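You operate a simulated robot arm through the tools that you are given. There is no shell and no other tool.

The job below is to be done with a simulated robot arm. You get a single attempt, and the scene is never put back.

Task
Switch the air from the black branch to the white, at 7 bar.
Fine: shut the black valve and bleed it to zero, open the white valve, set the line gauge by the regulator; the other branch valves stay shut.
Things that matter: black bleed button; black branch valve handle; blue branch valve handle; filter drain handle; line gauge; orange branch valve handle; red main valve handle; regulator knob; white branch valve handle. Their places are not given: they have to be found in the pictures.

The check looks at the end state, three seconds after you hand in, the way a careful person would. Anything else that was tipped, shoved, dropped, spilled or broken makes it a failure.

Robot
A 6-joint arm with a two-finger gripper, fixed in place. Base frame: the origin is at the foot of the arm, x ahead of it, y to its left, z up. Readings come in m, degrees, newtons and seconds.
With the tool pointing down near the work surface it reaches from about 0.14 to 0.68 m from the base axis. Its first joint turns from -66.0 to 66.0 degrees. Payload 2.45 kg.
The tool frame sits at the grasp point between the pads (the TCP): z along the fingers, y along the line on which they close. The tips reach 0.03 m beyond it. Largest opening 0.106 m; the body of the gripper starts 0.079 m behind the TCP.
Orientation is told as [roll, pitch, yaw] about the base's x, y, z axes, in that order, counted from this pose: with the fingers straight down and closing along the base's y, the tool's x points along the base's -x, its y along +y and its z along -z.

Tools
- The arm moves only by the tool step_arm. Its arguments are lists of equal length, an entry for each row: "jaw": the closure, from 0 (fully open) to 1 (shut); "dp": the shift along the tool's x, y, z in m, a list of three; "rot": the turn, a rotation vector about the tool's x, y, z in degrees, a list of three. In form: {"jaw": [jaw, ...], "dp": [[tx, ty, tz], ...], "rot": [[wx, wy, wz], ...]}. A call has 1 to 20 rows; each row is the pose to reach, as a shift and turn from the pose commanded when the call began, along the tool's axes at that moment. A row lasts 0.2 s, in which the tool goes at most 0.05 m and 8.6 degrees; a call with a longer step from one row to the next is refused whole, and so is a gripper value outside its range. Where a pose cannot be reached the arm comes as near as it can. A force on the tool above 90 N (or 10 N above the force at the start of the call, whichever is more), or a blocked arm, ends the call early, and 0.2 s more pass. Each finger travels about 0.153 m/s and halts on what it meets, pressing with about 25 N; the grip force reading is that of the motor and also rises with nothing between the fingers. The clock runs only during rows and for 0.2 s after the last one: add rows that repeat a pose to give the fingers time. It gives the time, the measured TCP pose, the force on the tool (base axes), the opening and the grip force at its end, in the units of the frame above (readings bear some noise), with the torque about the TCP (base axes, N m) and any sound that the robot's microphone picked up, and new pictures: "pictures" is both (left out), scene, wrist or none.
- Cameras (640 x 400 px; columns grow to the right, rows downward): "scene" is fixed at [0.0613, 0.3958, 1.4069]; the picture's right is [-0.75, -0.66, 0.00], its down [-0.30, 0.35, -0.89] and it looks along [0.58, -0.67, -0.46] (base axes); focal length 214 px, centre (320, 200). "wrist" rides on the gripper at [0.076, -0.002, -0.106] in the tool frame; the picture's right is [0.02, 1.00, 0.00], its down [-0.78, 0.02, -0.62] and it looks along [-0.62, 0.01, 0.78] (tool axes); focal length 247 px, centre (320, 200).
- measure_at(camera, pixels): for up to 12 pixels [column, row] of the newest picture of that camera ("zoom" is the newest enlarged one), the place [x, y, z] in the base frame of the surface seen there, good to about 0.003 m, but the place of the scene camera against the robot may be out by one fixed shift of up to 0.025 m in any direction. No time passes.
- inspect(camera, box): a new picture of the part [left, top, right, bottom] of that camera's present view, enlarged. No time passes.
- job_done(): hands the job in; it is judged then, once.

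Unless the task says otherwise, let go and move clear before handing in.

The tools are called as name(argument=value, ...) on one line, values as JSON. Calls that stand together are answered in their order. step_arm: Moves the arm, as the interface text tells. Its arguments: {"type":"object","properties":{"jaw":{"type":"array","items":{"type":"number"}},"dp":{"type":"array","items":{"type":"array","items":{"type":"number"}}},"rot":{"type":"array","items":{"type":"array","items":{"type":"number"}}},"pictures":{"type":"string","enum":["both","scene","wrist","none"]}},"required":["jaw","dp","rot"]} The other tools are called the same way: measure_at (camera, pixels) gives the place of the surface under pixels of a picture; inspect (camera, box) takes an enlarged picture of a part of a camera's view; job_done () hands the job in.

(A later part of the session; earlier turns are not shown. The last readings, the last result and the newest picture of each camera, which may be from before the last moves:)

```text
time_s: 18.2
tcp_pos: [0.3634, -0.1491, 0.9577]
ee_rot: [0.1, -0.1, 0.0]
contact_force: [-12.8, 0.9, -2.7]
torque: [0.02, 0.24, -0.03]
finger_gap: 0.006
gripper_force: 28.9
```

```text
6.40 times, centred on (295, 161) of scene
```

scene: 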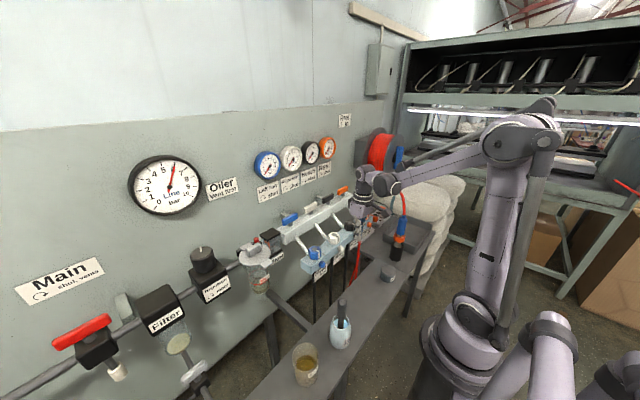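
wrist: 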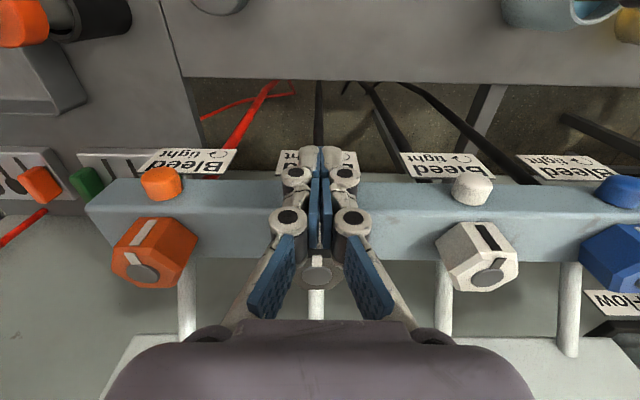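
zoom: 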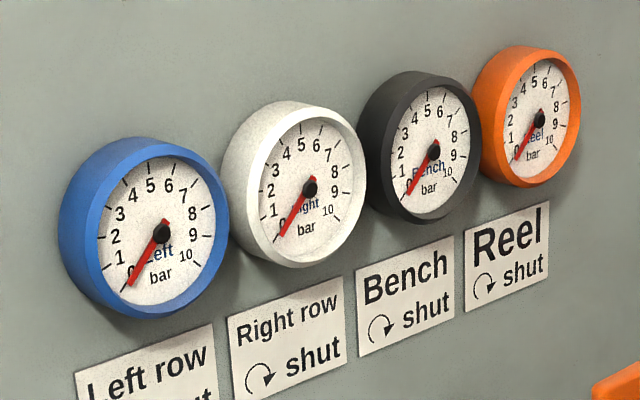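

The bench gauge is at or near 0. I'll hold a little longer, then back straight off and rise.

step_arm(jaw=[1, 1, 1, 1, 1, 1, 1, 1, 1, 1], dp=[[0, 0, 0], [0, 0, 0], [0, 0, 0], [0, 0, 0], [0, 0, 0], [0, 0, 0], [0, 0, 0], [0, 0, 0], [0, 0, 0], [0, 0, 0]], rot=[[0, 0, 0], [0, 0, 0], [0, 0, 0], [0, 0, 0], [0, 0, 0], [0, 0, 0], [0, 0, 0], [0, 0, 0], [0, 0, 0], [0, 0, 0]], pictures="none")

step_arm(jaw=[1, 1, 1, 1, 1, 1, 1, 1, 1], dp=[[0.01, 0, 0], [0.04, 0, 0], [0.07, 0, 0], [0.077, 0, -0.04], [0.077, 0, -0.08], [0.077, 0, -0.12], [0.077, 0, -0.16], [0.077, 0, -0.2], [0.077, 0, -0.2]], rot=[[0, 0, 0], [0, 0, 0], [0, 0, 0], [0, 0, 0], [0, 0, 0], [0, 0, 0], [0, 0, 0], [0, 0, 0], [0, 0, 0]])

inspect(camera="scene", box=[245, 130, 345, 192])

inspect(camera="wrist", box=[200, 120, 480, 300])

inspect(camera="scene", box=[320, 200, 400, 260])

```text
time_s: 20.4
tcp_pos: [0.3625, -0.1497, 0.9576]
ee_rot: [0.0, -0.1, 0.0]
contact_force: [-11.9, 0.4, 0.6]
torque: [0.01, 0.22, 0.01]
finger_gap: 0.0061
gripper_force: 28.8
```

```text
time_s: 22.4
tcp_pos: [0.2885, -0.1485, 1.1571]
ee_rot: [-0.1, -0.1, 0.0]
contact_force: [0.6, -0.3, 0.9]
torque: [0.05, 0.02, -0.03]
finger_gap: 0.0
gripper_force: 28.7
```

scene: 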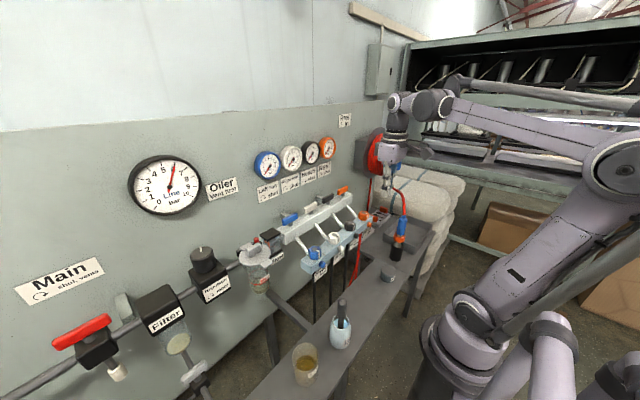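
wrist: 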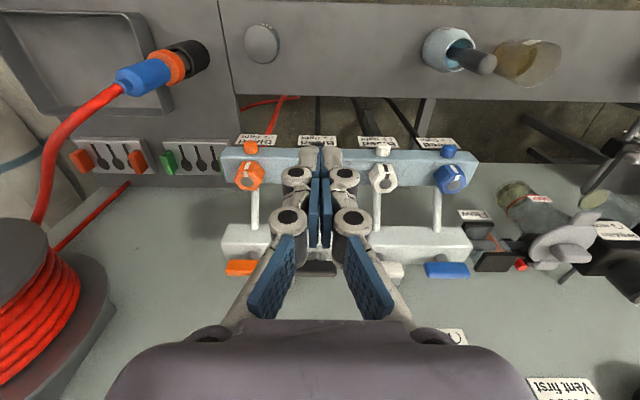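

```text
6.40 times, centred on (295, 161) of scene
```

zoom: 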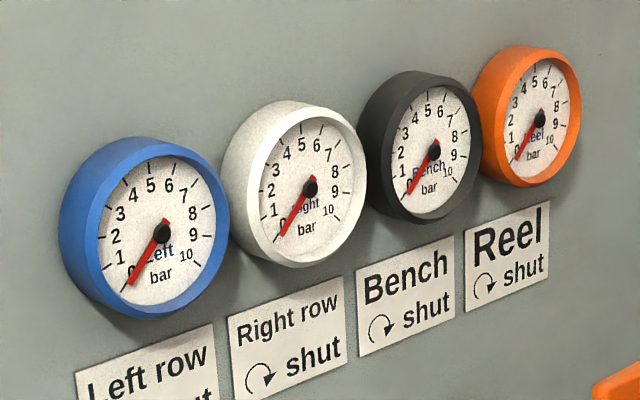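

```text
2.22 times, centred on (340, 210) of wrist
```

zoom: 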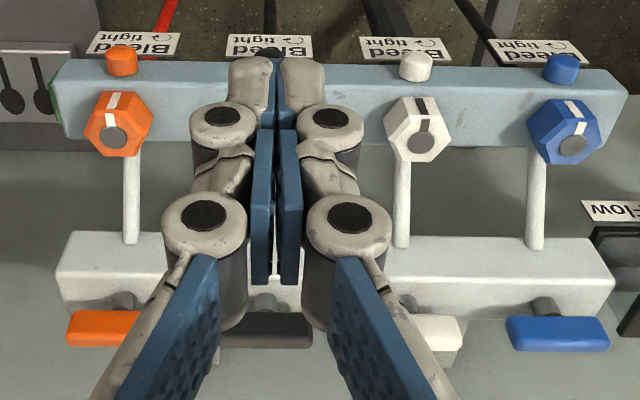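

```text
6.67 times, centred on (360, 230) of scene
```

zoom: 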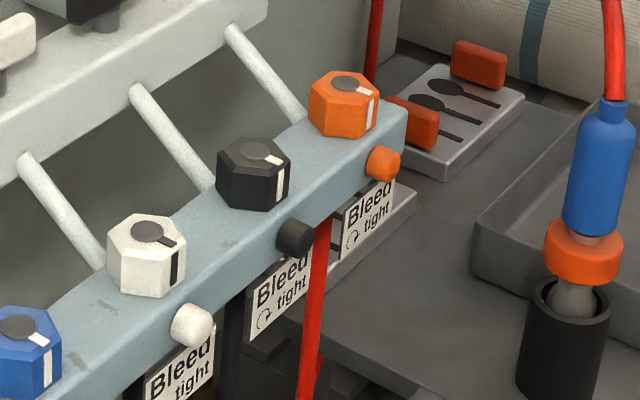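

The bench gauge rests at 0 and the black button has sprung back to the same projection as its neighbours. Next is the white valve: I'll move over it with the tool turned so the fingers straddle its handle across x.

step_arm(jaw=[1, 1, 0.8, 0.6, 0.6, 0.6, 0.6, 0.6, 0.6, 0.6, 0.6, 0.6, 0.6], dp=[[0, 0.01, 0], [-0.01, 0.03, 0], [-0.03, 0.05, 0], [-0.06, 0.07, 0], [-0.09, 0.09, 0], [-0.12, 0.0915, 0], [-0.15, 0.0915, 0], [-0.18, 0.0915, 0], [-0.2, 0.0915, 0], [-0.21, 0.0915, 0], [-0.2185, 0.0915, 0], [-0.2185, 0.0915, 0.01], [-0.2185, 0.0915, 0.01]], rot=[[0, 0, 8], [0, 0, 16], [0, 0, 24], [0, 0, 32], [0, 0, 40], [0, 0, 48], [0, 0, 56], [0, 0, 64], [0, 0, 72], [0, 0, 80], [0, 0, 88], [0, 0, 90], [0, 0, 90]])

```text
time_s: 25.2
tcp_pos: [0.5077, -0.0585, 1.1462]
ee_rot: [0.0, 0.0, -90.0]
contact_force: [0.1, -0.4, -0.4]
torque: [0.04, 0.01, 0.0]
finger_gap: 0.0424
gripper_force: 0.1
```

scene: 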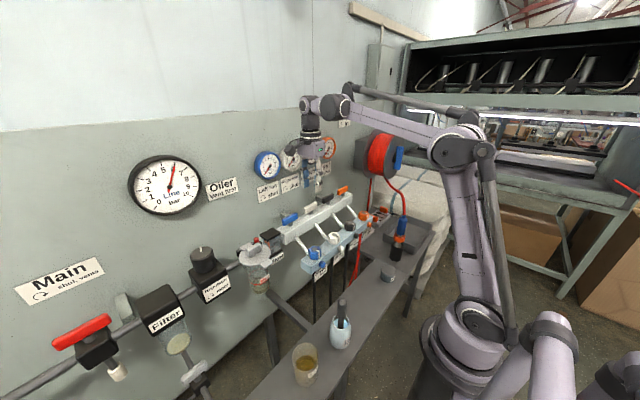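
wrist: 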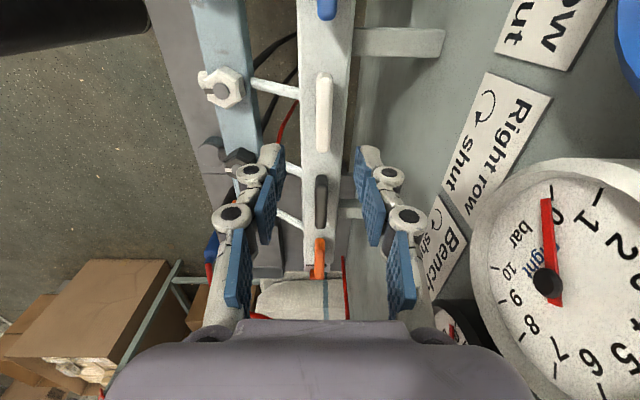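

The white handle is at (323,112) in line with the fingers, and the right-row gauge reads 0. I'll measure the handle before lowering.

measure_at(camera="wrist", pixels=[[324, 78], [322, 147], [323, 112], [318, 112], [328, 112], [340, 110], [322, 180], [321, 225], [310, 112], [319, 257]])

inspect(camera="wrist", box=[240, 60, 400, 160])

```text
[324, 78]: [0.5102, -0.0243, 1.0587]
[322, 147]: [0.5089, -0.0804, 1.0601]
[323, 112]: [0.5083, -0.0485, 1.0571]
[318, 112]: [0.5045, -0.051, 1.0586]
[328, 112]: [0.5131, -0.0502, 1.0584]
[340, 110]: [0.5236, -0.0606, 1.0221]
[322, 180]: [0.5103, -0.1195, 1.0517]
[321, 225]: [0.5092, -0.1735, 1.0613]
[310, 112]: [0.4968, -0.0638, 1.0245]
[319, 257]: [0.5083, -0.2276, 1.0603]
```

```text
4.00 times, centred on (320, 110) of wrist
```

zoom: 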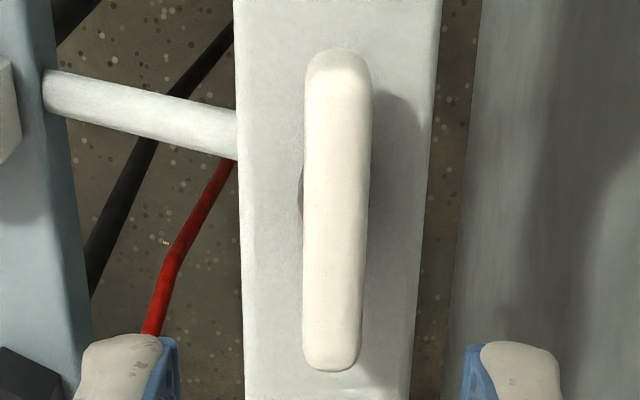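

The white handle is centred at about (0.509, -0.053). I'll shift 6 mm, lower to z 1.065, and grip.

step_arm(jaw=[0.6, 0.6, 0.6, 0.6, 1.0, 1.0, 1.0], dp=[[0.006, 0.001, 0.03], [0.006, 0.001, 0.06], [0.006, 0.001, 0.081], [0.006, 0.001, 0.081], [0.006, 0.001, 0.081], [0.006, 0.001, 0.081], [0.006, 0.001, 0.081]], rot=[[0, 0, 0], [0, 0, 0], [0, 0, 0], [0, 0, 0], [0, 0, 0], [0, 0, 0], [0, 0, 0]])

```text
time_s: 26.8
tcp_pos: [0.5095, -0.0499, 1.0658]
ee_rot: [0.6, 0.0, -90.0]
contact_force: [30.2, -0.8, -1.8]
torque: [0.45, -0.66, 0.12]
finger_gap: 0.0129
gripper_force: 39.7
```

scene: 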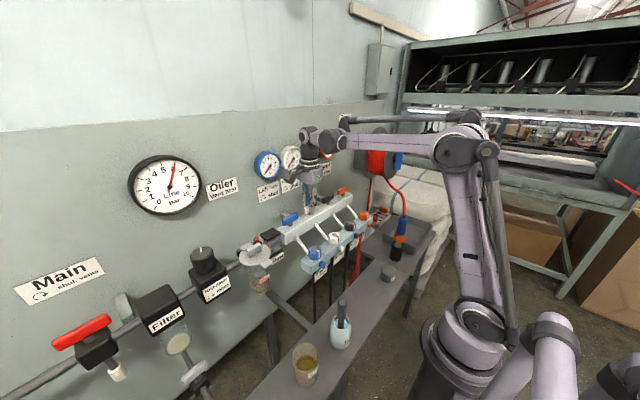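
wrist: 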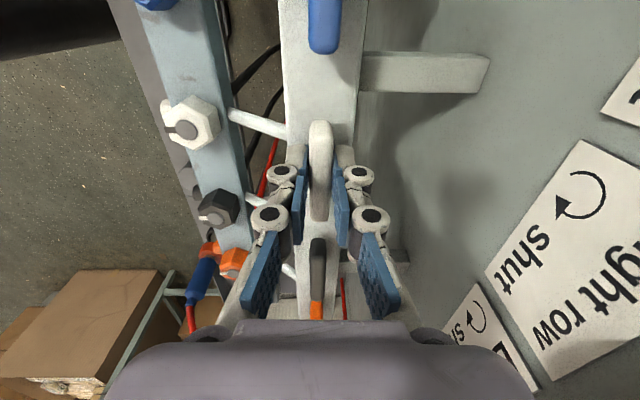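

The handle is gripped with a 30 N load along +x. I'll ease 3 mm that way and turn counter-clockwise, 45° first.

step_arm(jaw=[1, 1, 1, 1, 1, 1, 1, 1], dp=[[0, 0.003, 0], [0, 0.003, 0], [0, 0.003, 0], [0, 0.003, 0], [0, 0.003, 0], [0, 0.003, 0], [0, 0.003, 0], [0, 0.003, 0]], rot=[[0, 0, 0], [0, 0, -8], [0, 0, -16], [0, 0, -24], [0, 0, -32], [0, 0, -40], [0, 0, -45], [0, 0, -45]])

```text
time_s: 28.6
tcp_pos: [0.5074, -0.0539, 1.0668]
ee_rot: [-0.4, 0.3, -45.0]
contact_force: [-26.4, 0.4, -17.9]
torque: [-0.34, 0.28, -0.09]
finger_gap: 0.0127
gripper_force: 39.3
```

scene: 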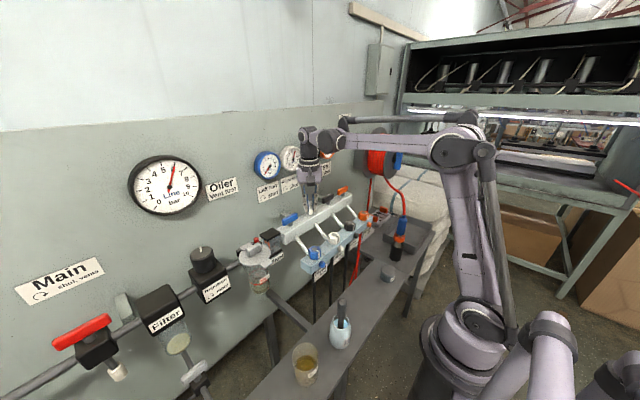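
wrist: 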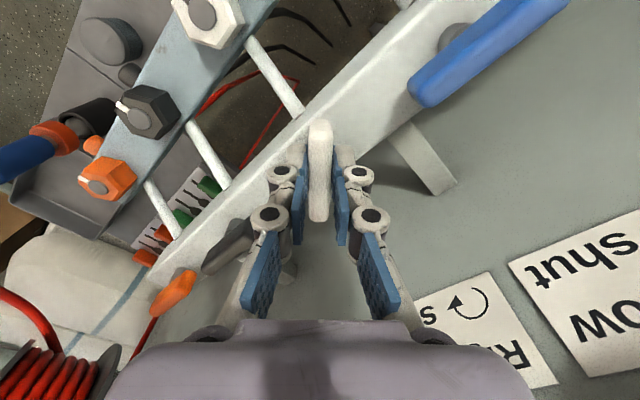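

The handle followed to 45°, though the load is now -26 N in x. I'll ease it back 2 mm and finish the turn to 90°.

step_arm(jaw=[1, 1, 1, 1, 1, 1, 1, 1], dp=[[0.0014, -0.0014, 0], [0.0014, -0.0014, 0], [0.0014, -0.0014, 0], [0.0014, -0.0014, 0], [0.0014, -0.0014, 0], [0.0014, -0.0014, 0], [0.0014, -0.0014, 0], [0.0014, -0.0014, 0]], rot=[[0, 0, -7], [0, 0, -14], [0, 0, -21], [0, 0, -28], [0, 0, -35], [0, 0, -41], [0, 0, -45], [0, 0, -45]])

inspect(camera="scene", box=[245, 130, 345, 192])

inspect(camera="scene", box=[120, 130, 240, 230])

```text
time_s: 30.4
tcp_pos: [0.5062, -0.055, 1.0668]
ee_rot: [-0.4, 0.2, 0.0]
contact_force: [-18.7, -21.3, -21.2]
torque: [-0.58, 0.53, -0.05]
finger_gap: 0.0126
gripper_force: 39.2
```

scene: 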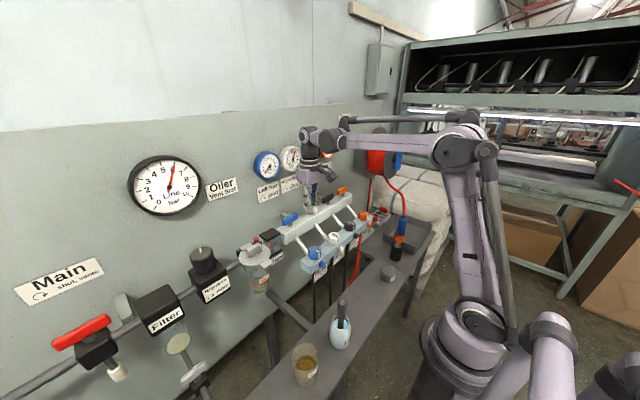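
wrist: 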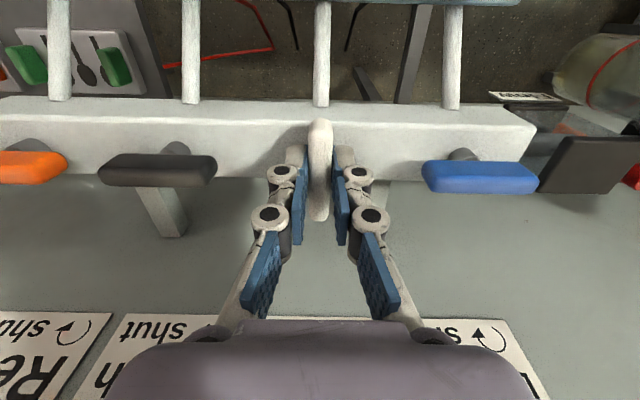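

```text
6.40 times, centred on (295, 161) of scene
```

zoom: 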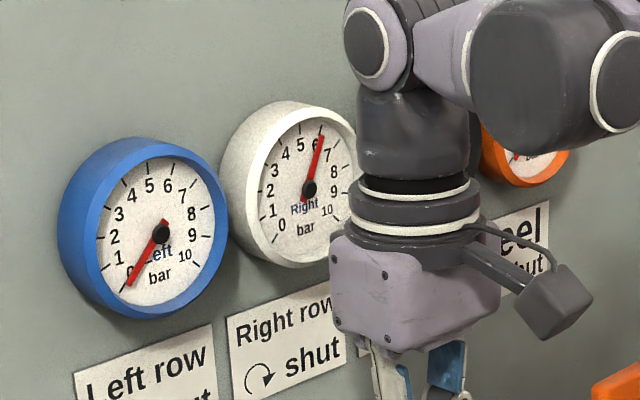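

```text
4.00 times, centred on (180, 180) of scene
```

zoom: 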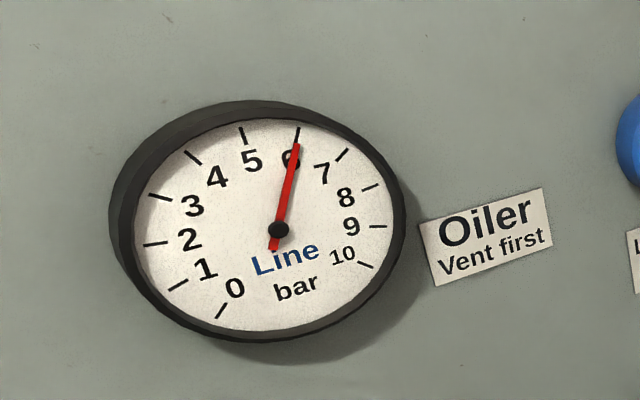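

The white branch gauge is up to line pressure, about 6 bar. I'll release the white handle and rise.

step_arm(jaw=[0.6, 0.6, 0.6, 0.6, 0.6, 0.6, 0.6], dp=[[0, 0, 0], [0, 0, 0], [0, 0, -0.03], [0, 0, -0.06], [0.03, 0, -0.09], [0.06, 0, -0.12], [0.06, 0, -0.12]], rot=[[0, 0, 0], [0, 0, 0], [0, 0, 0], [0, 0, 0], [0, 0, 0], [0, 0, 0], [0, 0, 0]])

inspect(camera="scene", box=[280, 170, 380, 232])

inspect(camera="wrist", box=[100, 60, 580, 360])

inspect(camera="scene", box=[150, 230, 270, 320])

```text
time_s: 32.0
tcp_pos: [0.4475, -0.0495, 1.1892]
ee_rot: [0.0, -0.2, 0.0]
contact_force: [-0.1, -1.0, -0.4]
torque: [0.03, -0.01, 0.01]
finger_gap: 0.0426
gripper_force: 0.0
```

scene: 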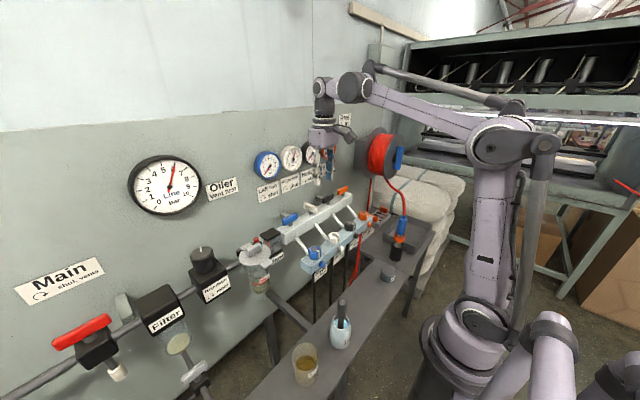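
wrist: 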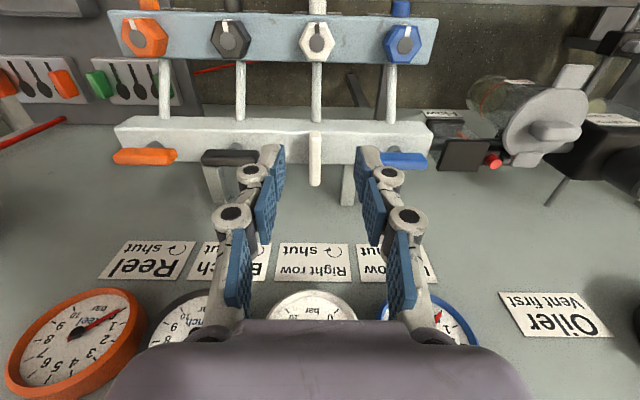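

```text
6.40 times, centred on (330, 201) of scene
```

zoom: 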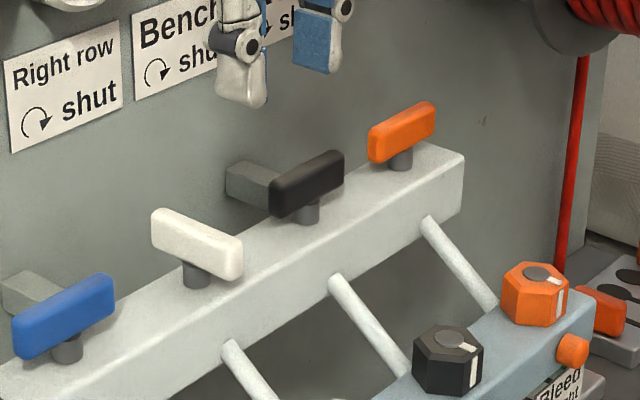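

```text
1.33 times, centred on (340, 210) of wrist
```

zoom: 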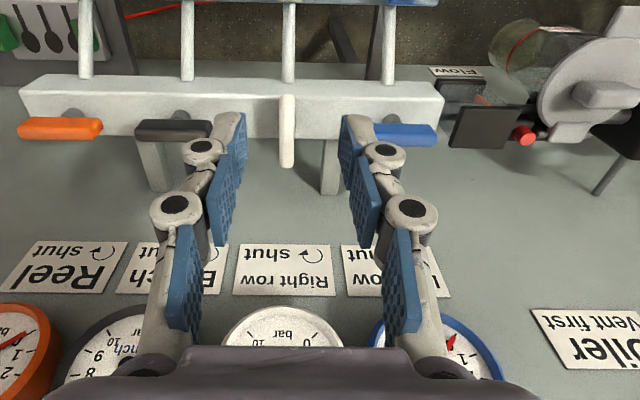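

```text
4.44 times, centred on (210, 275) of scene
```

zoom: 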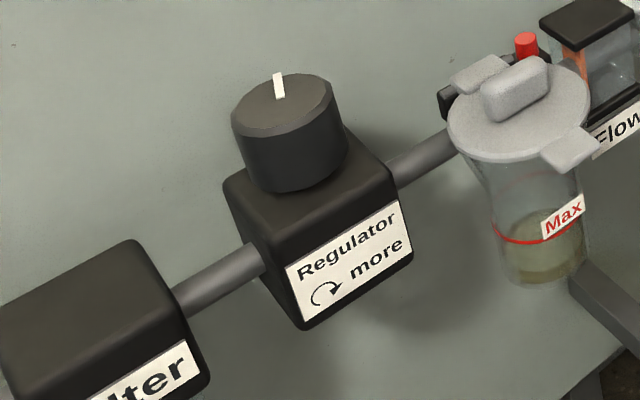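

White is open with its handle across, and black, orange and blue lie along the manifold. Next I'll go in front of the regulator knob and measure it.

step_arm(jaw=[0.6, 0.6, 0.5, 0.4, 0.4, 0.4, 0.4, 0.4, 0.4, 0.4], dp=[[0.02, 0.03, -0.02], [0.04, 0.07, -0.03], [0.0475, 0.11, -0.03], [0.0475, 0.155, -0.03], [0.0475, 0.2, -0.03], [0.0475, 0.245, -0.03], [0.0475, 0.29, -0.03], [0.0475, 0.335, -0.03], [0.0475, 0.345, -0.03], [0.0475, 0.345, -0.03]], rot=[[0, 0, 0], [0, 0, 0], [0, 0, 0], [0, 0, 0], [0, 0, 0], [0, 0, 0], [0, 0, 0], [0, 0, 0], [0, 0, 0], [0, 0, 0]])

```text
time_s: 34.2
tcp_pos: [0.4024, 0.2961, 1.2187]
ee_rot: [0.0, -0.1, -0.1]
contact_force: [-0.4, 0.4, 0.2]
torque: [-0.05, 0.01, 0.03]
finger_gap: 0.0637
gripper_force: 0.0
```

scene: 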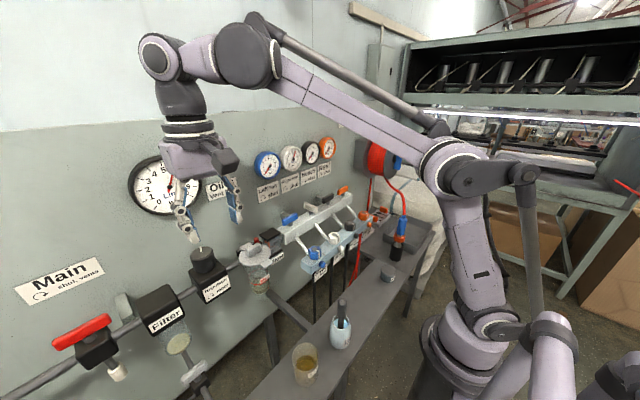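
wrist: 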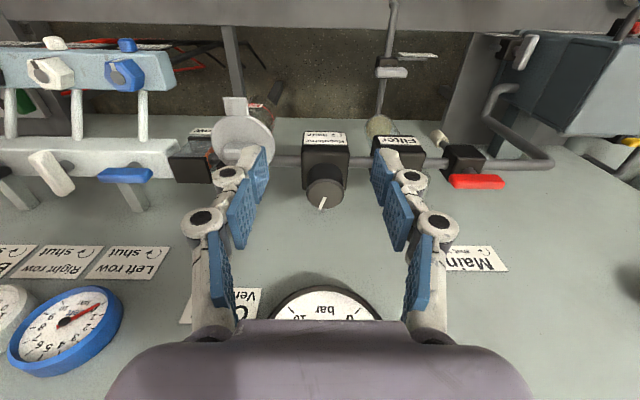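

inspect(camera="wrist", box=[260, 120, 400, 220])

measure_at(camera="wrist", pixels=[[325, 194], [308, 194], [342, 194], [325, 180], [325, 208], [325, 170], [325, 158], [325, 142], [312, 186], [338, 186], [305, 170], [346, 170]])

measure_at(camera="wrist", pixels=[[325, 295], [325, 310], [245, 130], [228, 103], [410, 155], [395, 140], [385, 122]])

```text
4.00 times, centred on (330, 170) of wrist
```

zoom: 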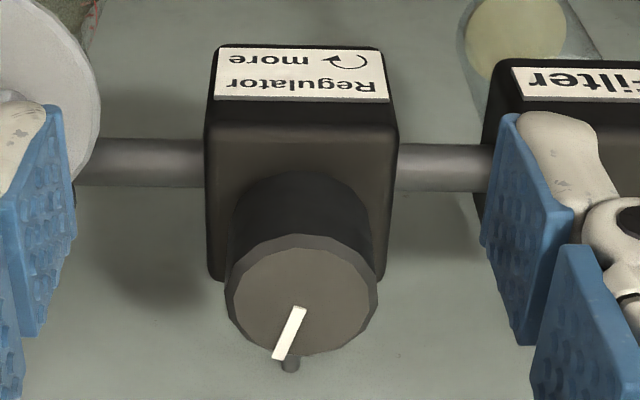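

```text
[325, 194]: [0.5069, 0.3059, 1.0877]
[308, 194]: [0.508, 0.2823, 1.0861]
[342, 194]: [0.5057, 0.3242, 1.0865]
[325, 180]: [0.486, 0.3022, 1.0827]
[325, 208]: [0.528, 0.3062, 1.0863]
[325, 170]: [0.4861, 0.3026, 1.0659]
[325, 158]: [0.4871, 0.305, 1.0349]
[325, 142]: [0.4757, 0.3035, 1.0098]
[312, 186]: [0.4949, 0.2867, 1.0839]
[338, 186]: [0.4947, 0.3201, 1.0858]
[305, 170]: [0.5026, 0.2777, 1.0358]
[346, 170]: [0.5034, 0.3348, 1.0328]
```

```text
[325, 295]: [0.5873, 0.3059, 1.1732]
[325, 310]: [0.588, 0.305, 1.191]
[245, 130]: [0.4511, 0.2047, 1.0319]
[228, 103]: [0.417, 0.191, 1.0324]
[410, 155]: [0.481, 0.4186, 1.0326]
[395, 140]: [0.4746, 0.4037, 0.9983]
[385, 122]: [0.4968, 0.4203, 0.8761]
```

The knob is about 44 mm wide, centred at about (0.508, 0.304), with its top at z 1.087 and the regulator body top at 1.036. I'll swing the tool 30° counter-clockwise, move above the knob, and look again.

step_arm(jaw=[0.36, 0.36, 0.36, 0.36, 0.36, 0.36], dp=[[-0.02, 0.0075, 0.01], [-0.04, 0.0075, 0.02], [-0.07, 0.0075, 0.03], [-0.1, 0.0075, 0.04], [-0.1056, 0.0075, 0.06], [-0.1056, 0.0075, 0.06]], rot=[[0, 0, -8], [0, 0, -16], [0, 0, -24], [0, 0, -30], [0, 0, -30], [0, 0, -30]])

inspect(camera="wrist", box=[220, 60, 460, 210])

inspect(camera="scene", box=[120, 130, 280, 290])

```text
time_s: 35.6
tcp_pos: [0.5085, 0.2999, 1.1564]
ee_rot: [0.0, -0.2, 30.1]
contact_force: [0.0, -0.2, -0.2]
torque: [-0.02, 0.01, 0.01]
finger_gap: 0.0677
gripper_force: 0.1
out of reach, approached as far as the arm can: row 4
```

scene: 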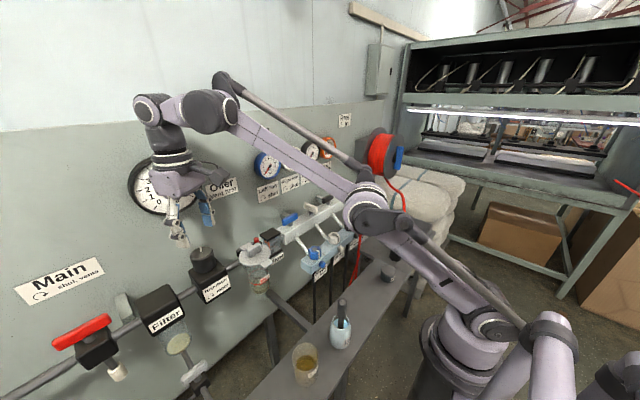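
wrist: 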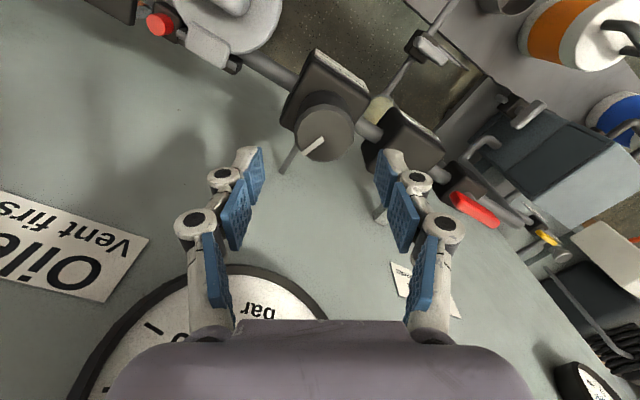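

```text
2.67 times, centred on (340, 135) of wrist
```

zoom: 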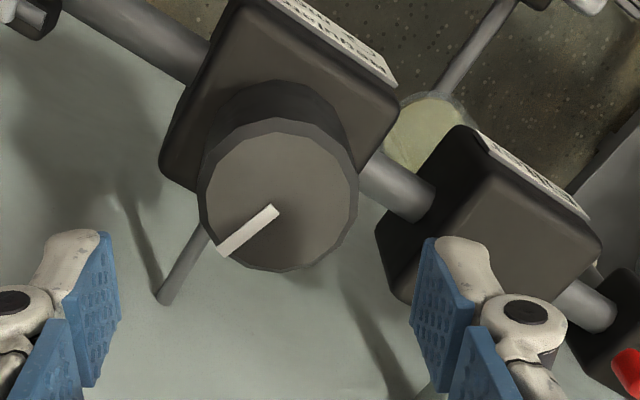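

```text
2.50 times, centred on (200, 210) of scene
```

zoom: 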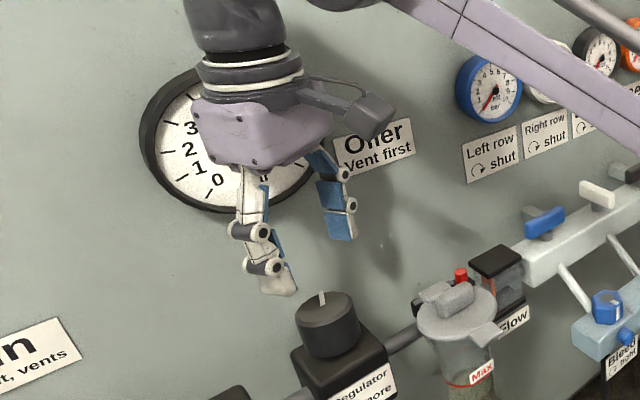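

The arm reached the pose over the knob, but one row was near its limit and the elbow looks low at (365,205). I'll measure the elbow and knob positions before lowering.

measure_at(camera="scene", pixels=[[365, 205], [375, 225], [350, 190], [420, 250], [490, 325], [300, 155], [230, 95], [365, 185], [150, 105], [340, 215]])

measure_at(camera="wrist", pixels=[[324, 133], [296, 133], [353, 133], [324, 107], [324, 160], [304, 114], [344, 152], [344, 113], [304, 153]])

```text
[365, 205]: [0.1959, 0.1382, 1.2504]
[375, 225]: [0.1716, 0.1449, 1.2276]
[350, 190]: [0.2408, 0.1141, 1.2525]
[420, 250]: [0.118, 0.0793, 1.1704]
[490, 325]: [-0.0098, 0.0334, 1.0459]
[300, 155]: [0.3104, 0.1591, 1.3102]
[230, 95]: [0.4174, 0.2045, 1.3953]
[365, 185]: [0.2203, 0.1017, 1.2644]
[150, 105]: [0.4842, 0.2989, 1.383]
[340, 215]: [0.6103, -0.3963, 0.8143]
```

```text
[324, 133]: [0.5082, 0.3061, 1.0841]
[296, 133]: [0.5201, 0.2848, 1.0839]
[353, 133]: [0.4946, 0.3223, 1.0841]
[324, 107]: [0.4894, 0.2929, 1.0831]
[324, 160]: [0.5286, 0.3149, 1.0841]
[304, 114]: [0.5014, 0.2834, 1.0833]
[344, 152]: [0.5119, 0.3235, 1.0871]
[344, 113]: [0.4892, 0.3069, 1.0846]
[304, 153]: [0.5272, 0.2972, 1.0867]
```

The elbow is well clear at (0.19, 0.13, 1.25), and the knob centre is (0.508, 0.304). I'll centre, lower to z 1.083, and grip the knob.

step_arm(jaw=[0.36, 0.36, 0.36, 0.36, 1, 1, 1], dp=[[-0.002, 0.0035, 0.02], [-0.002, 0.0035, 0.045], [-0.002, 0.0035, 0.073], [-0.002, 0.0035, 0.073], [-0.002, 0.0035, 0.073], [-0.002, 0.0035, 0.073], [-0.002, 0.0035, 0.073]], rot=[[0, 0, 0], [0, 0, 0], [0, 0, 0], [0, 0, 0], [0, 0, 0], [0, 0, 0], [0, 0, 0]])

inspect(camera="scene", box=[120, 130, 280, 290])

```text
time_s: 37.2
tcp_pos: [0.5054, 0.3025, 1.0831]
ee_rot: [-0.2, -0.1, 29.9]
contact_force: [4.3, -12.3, 4.5]
torque: [-0.12, -0.75, -0.07]
finger_gap: 0.0473
gripper_force: 45.4
```

scene: 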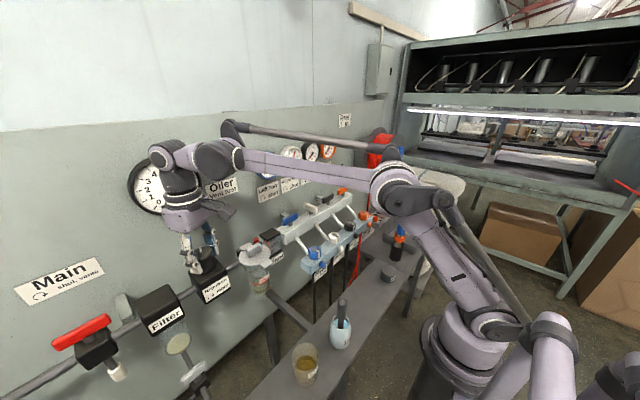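
wrist: 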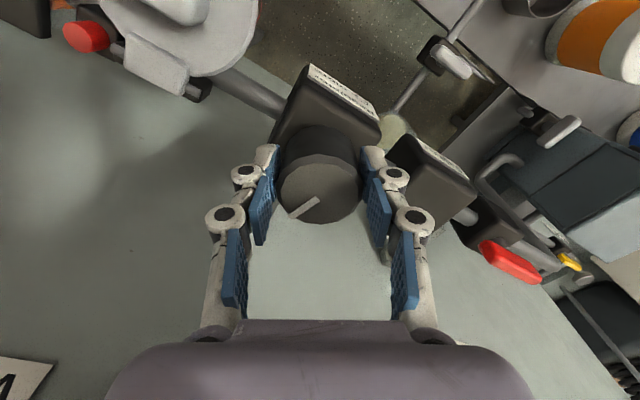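

```text
2.50 times, centred on (200, 210) of scene
```

zoom: 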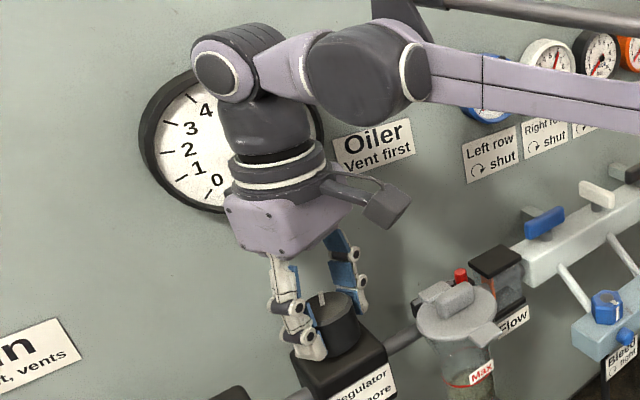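

The knob is gripped with a 47 mm gap. The line gauge is hidden by the wrist, but the white branch gauge at about (290,153) shows the same pressure. I'll turn 20° clockwise and compare.

step_arm(jaw=[1, 1, 1, 1, 1, 1], dp=[[0, 0, 0], [0, 0, 0], [0, 0, 0], [0, 0, 0], [0, 0, 0], [0, 0, 0]], rot=[[0, 0, 5], [0, 0, 10], [0, 0, 15], [0, 0, 20], [0, 0, 20], [0, 0, 20]])

inspect(camera="scene", box=[245, 130, 345, 192])

inspect(camera="scene", box=[120, 130, 240, 230])

inspect(camera="wrist", box=[220, 100, 420, 225])

```text
time_s: 38.6
tcp_pos: [0.5067, 0.3054, 1.0834]
ee_rot: [0.0, 0.0, 10.0]
contact_force: [-8.3, -15.0, -20.6]
torque: [-0.26, 0.07, -0.02]
finger_gap: 0.0471
gripper_force: 44.9
```

scene: 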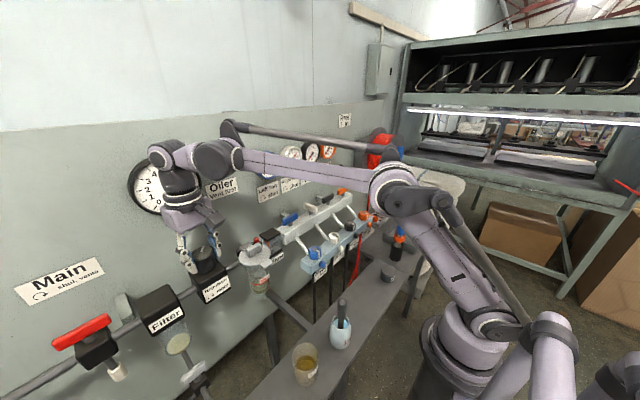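
wrist: 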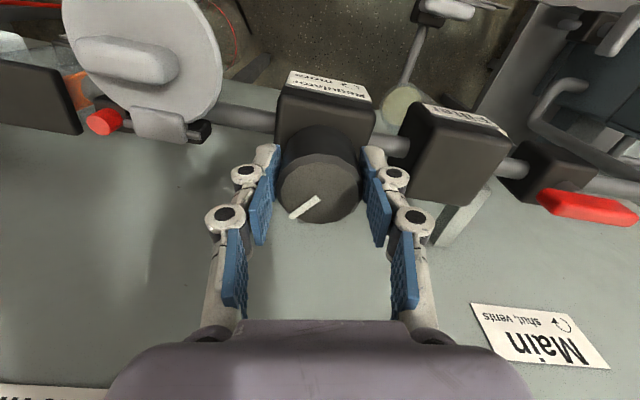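

```text
6.40 times, centred on (295, 161) of scene
```

zoom: 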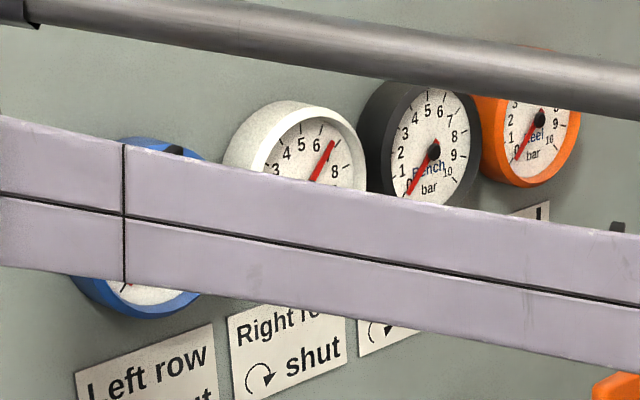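

```text
4.00 times, centred on (180, 180) of scene
```

zoom: 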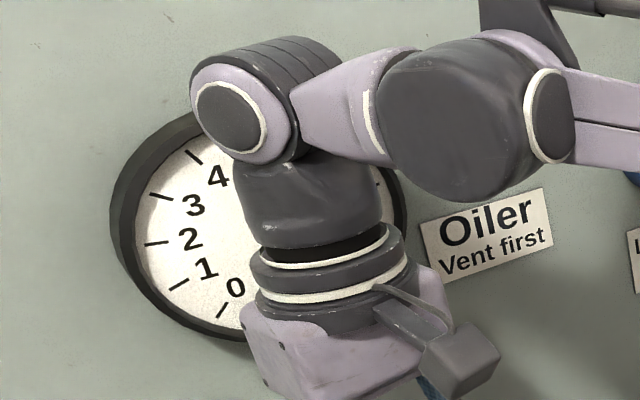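

```text
3.20 times, centred on (320, 162) of wrist
```

zoom: 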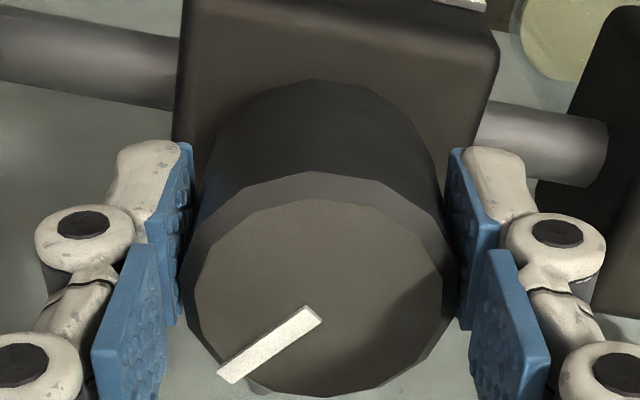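

The white gauge has climbed toward 7. I'll zoom in more tightly to read it.

inspect(camera="scene", box=[278, 142, 308, 162])

```text
16.00 times, centred on (293, 152) of scene
```

zoom: 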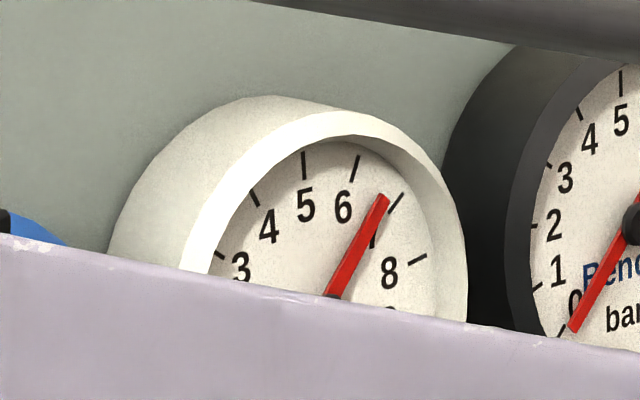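

The white gauge reads about 6.7–6.8. I'll turn another 5° clockwise and read again.

step_arm(jaw=[1, 1, 1, 1], dp=[[0, 0, 0], [0, 0, 0], [0, 0, 0], [0, 0, 0]], rot=[[0, 0, 3], [0, 0, 5], [0, 0, 5], [0, 0, 5]], pictures="scene")

inspect(camera="scene", box=[278, 142, 308, 162])

```text
time_s: 39.6
tcp_pos: [0.5069, 0.3039, 1.0847]
ee_rot: [-0.1, 0.1, 5.0]
contact_force: [-9.5, -11.8, -31.8]
torque: [-0.13, 0.55, -0.08]
finger_gap: 0.0468
gripper_force: 44.9
```

scene: 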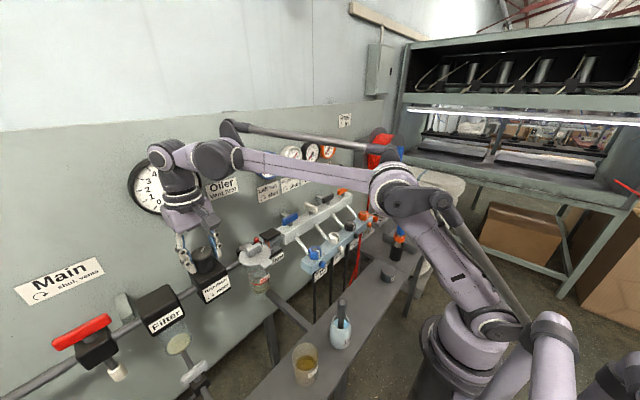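

```text
16.00 times, centred on (293, 152) of scene
```

zoom: 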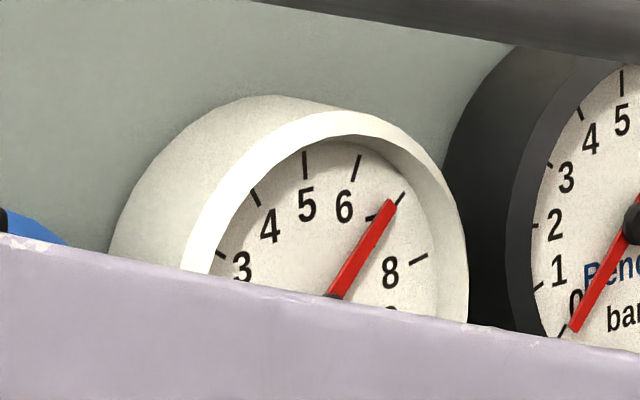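

The needle is now almost on the 7 tick. I'll release, rise, and move aside to read the line gauge itself.

step_arm(jaw=[0.4, 0.4, 0.4, 0.4, 0.4, 0.4, 0.4, 0.4, 0.4, 0.4, 0.4, 0.4], dp=[[0, 0, 0], [0, 0, 0], [0, 0, -0.03], [0, 0, -0.07], [0.03, 0, -0.1], [0.07, 0, -0.13], [0.11, -0.02, -0.13], [0.11, -0.06, -0.13], [0.11, -0.1, -0.13], [0.11, -0.14, -0.13], [0.11, -0.18, -0.13], [0.11, -0.2, -0.13]], rot=[[0, 0, 0], [0, 0, 0], [0, 0, 0], [0, 0, 0], [0, 0, 0], [0, 0, 0], [0, 0, 0], [0, 0, 0], [0, 0, 0], [0, 0, 0], [0, 0, 0], [0, 0, 0]])

inspect(camera="scene", box=[135, 155, 195, 217])

inspect(camera="scene", box=[278, 142, 308, 172])

```text
time_s: 42.2
tcp_pos: [0.4123, 0.0967, 1.2122]
ee_rot: [-0.2, -0.1, 5.0]
contact_force: [-0.3, 0.1, 0.7]
torque: [0.01, -0.01, 0.03]
finger_gap: 0.0636
gripper_force: 0.0
```

scene: 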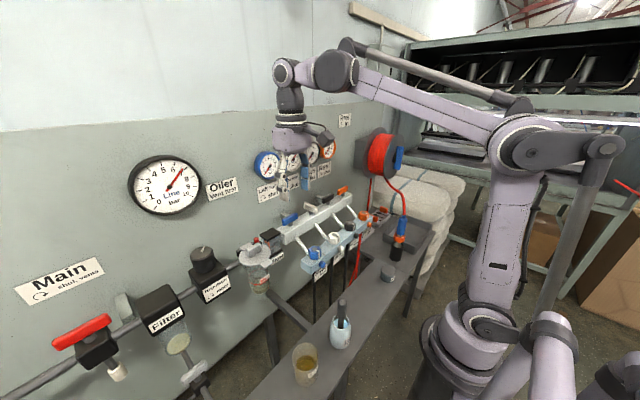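
wrist: 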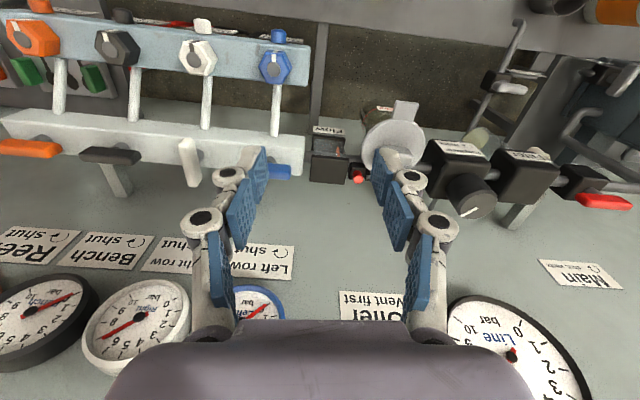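

```text
6.45 times, centred on (165, 186) of scene
```

zoom: 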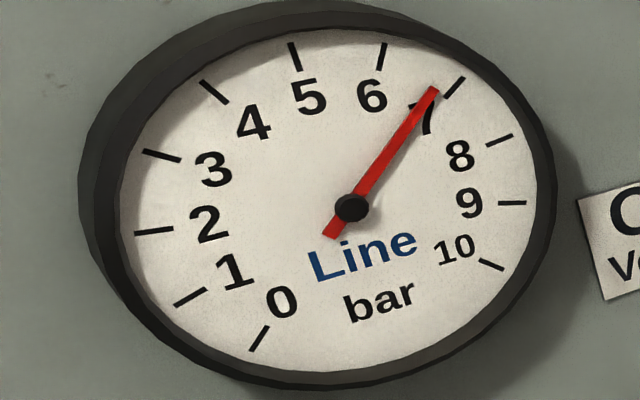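

```text
13.33 times, centred on (293, 157) of scene
```

zoom: 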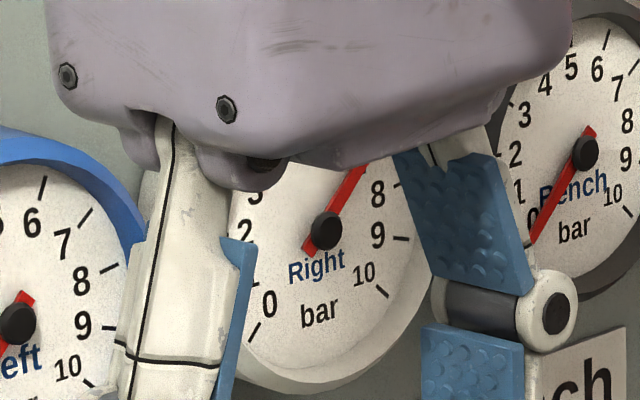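

The line gauge now shows the needle just short of the 7 tick. I'll zoom in further to quantify it.

inspect(camera="scene", box=[160, 158, 190, 178])

inspect(camera="scene", box=[145, 160, 190, 210])

inspect(camera="wrist", box=[70, 270, 200, 360])

```text
16.00 times, centred on (175, 168) of scene
```

zoom: 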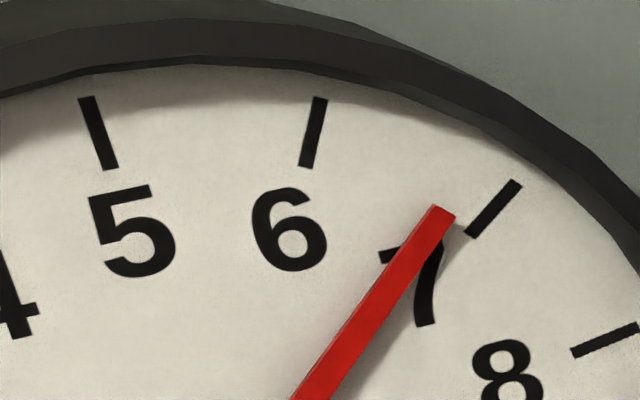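

```text
8.00 times, centred on (168, 185) of scene
```

zoom: 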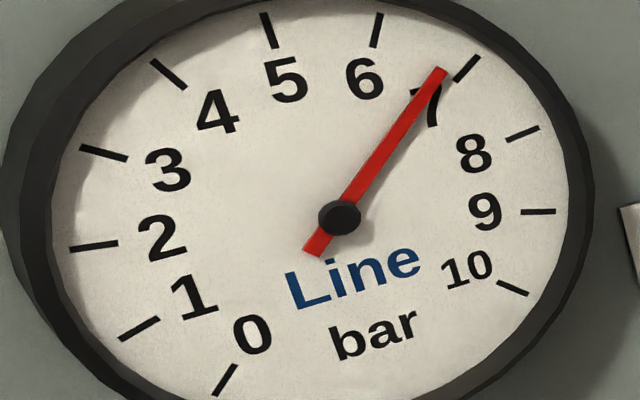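

```text
4.44 times, centred on (135, 315) of wrist
```

zoom: 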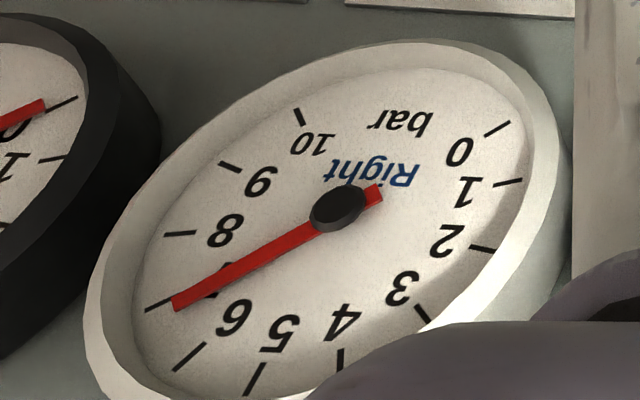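

The needle lies on roughly 6.7–6.75 from the tick geometry, so 25° of turn gave about +0.72 bar. I need about 9° more, so I'll retrace the path, regrip the knob and turn it.

step_arm(jaw=[0.4, 0.4, 0.4, 0.4, 0.4, 0.4, 0.4, 0.4, 0.4, 0.4, 0.4, 0.4], dp=[[0, 0.03, 0], [0, 0.07, 0], [0, 0.11, 0], [0, 0.15, 0], [0, 0.19, 0], [-0.02, 0.2, 0.01], [-0.06, 0.2, 0.03], [-0.1, 0.2, 0.05], [-0.11, 0.2, 0.07], [-0.11, 0.2, 0.1], [-0.11, 0.2, 0.13], [-0.11, 0.2, 0.13]], rot=[[0, 0, 0], [0, 0, 0], [0, 0, 0], [0, 0, 0], [0, 0, 0], [0, 0, 0], [0, 0, 0], [0, 0, 0], [0, 0, 0], [0, 0, 0], [0, 0, 0], [0, 0, 0]])

inspect(camera="scene", box=[278, 142, 308, 162])

```text
time_s: 44.8
tcp_pos: [0.5077, 0.3057, 1.0856]
ee_rot: [0.1, -0.1, 5.0]
contact_force: [0.3, 0.2, 1.0]
torque: [-0.02, 0.02, 0.0]
finger_gap: 0.0639
gripper_force: 0.0
```

scene: 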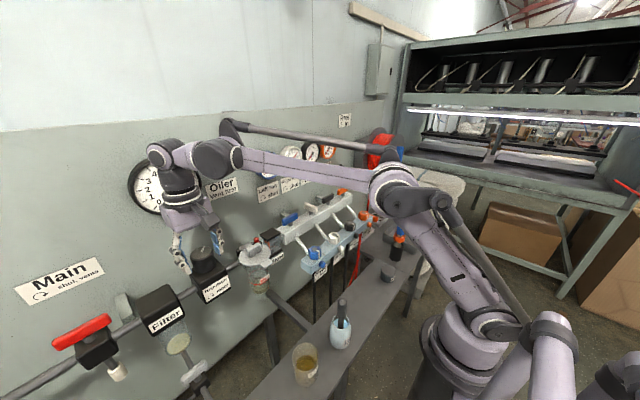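
wrist: 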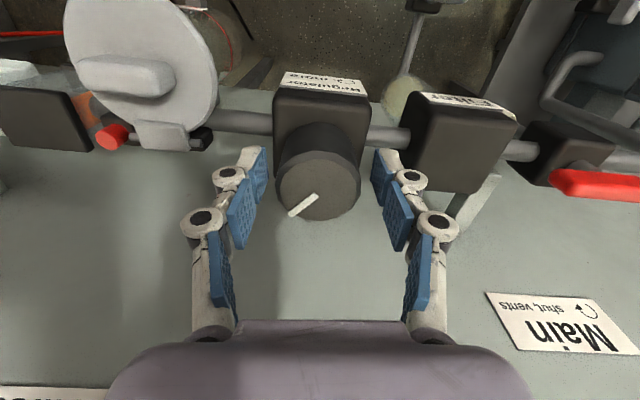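

```text
16.00 times, centred on (293, 152) of scene
```

zoom: 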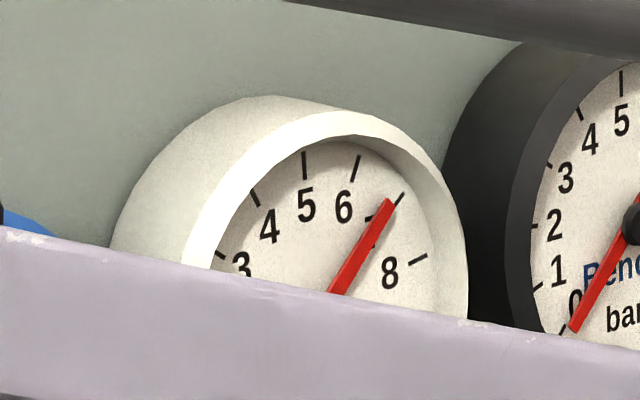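

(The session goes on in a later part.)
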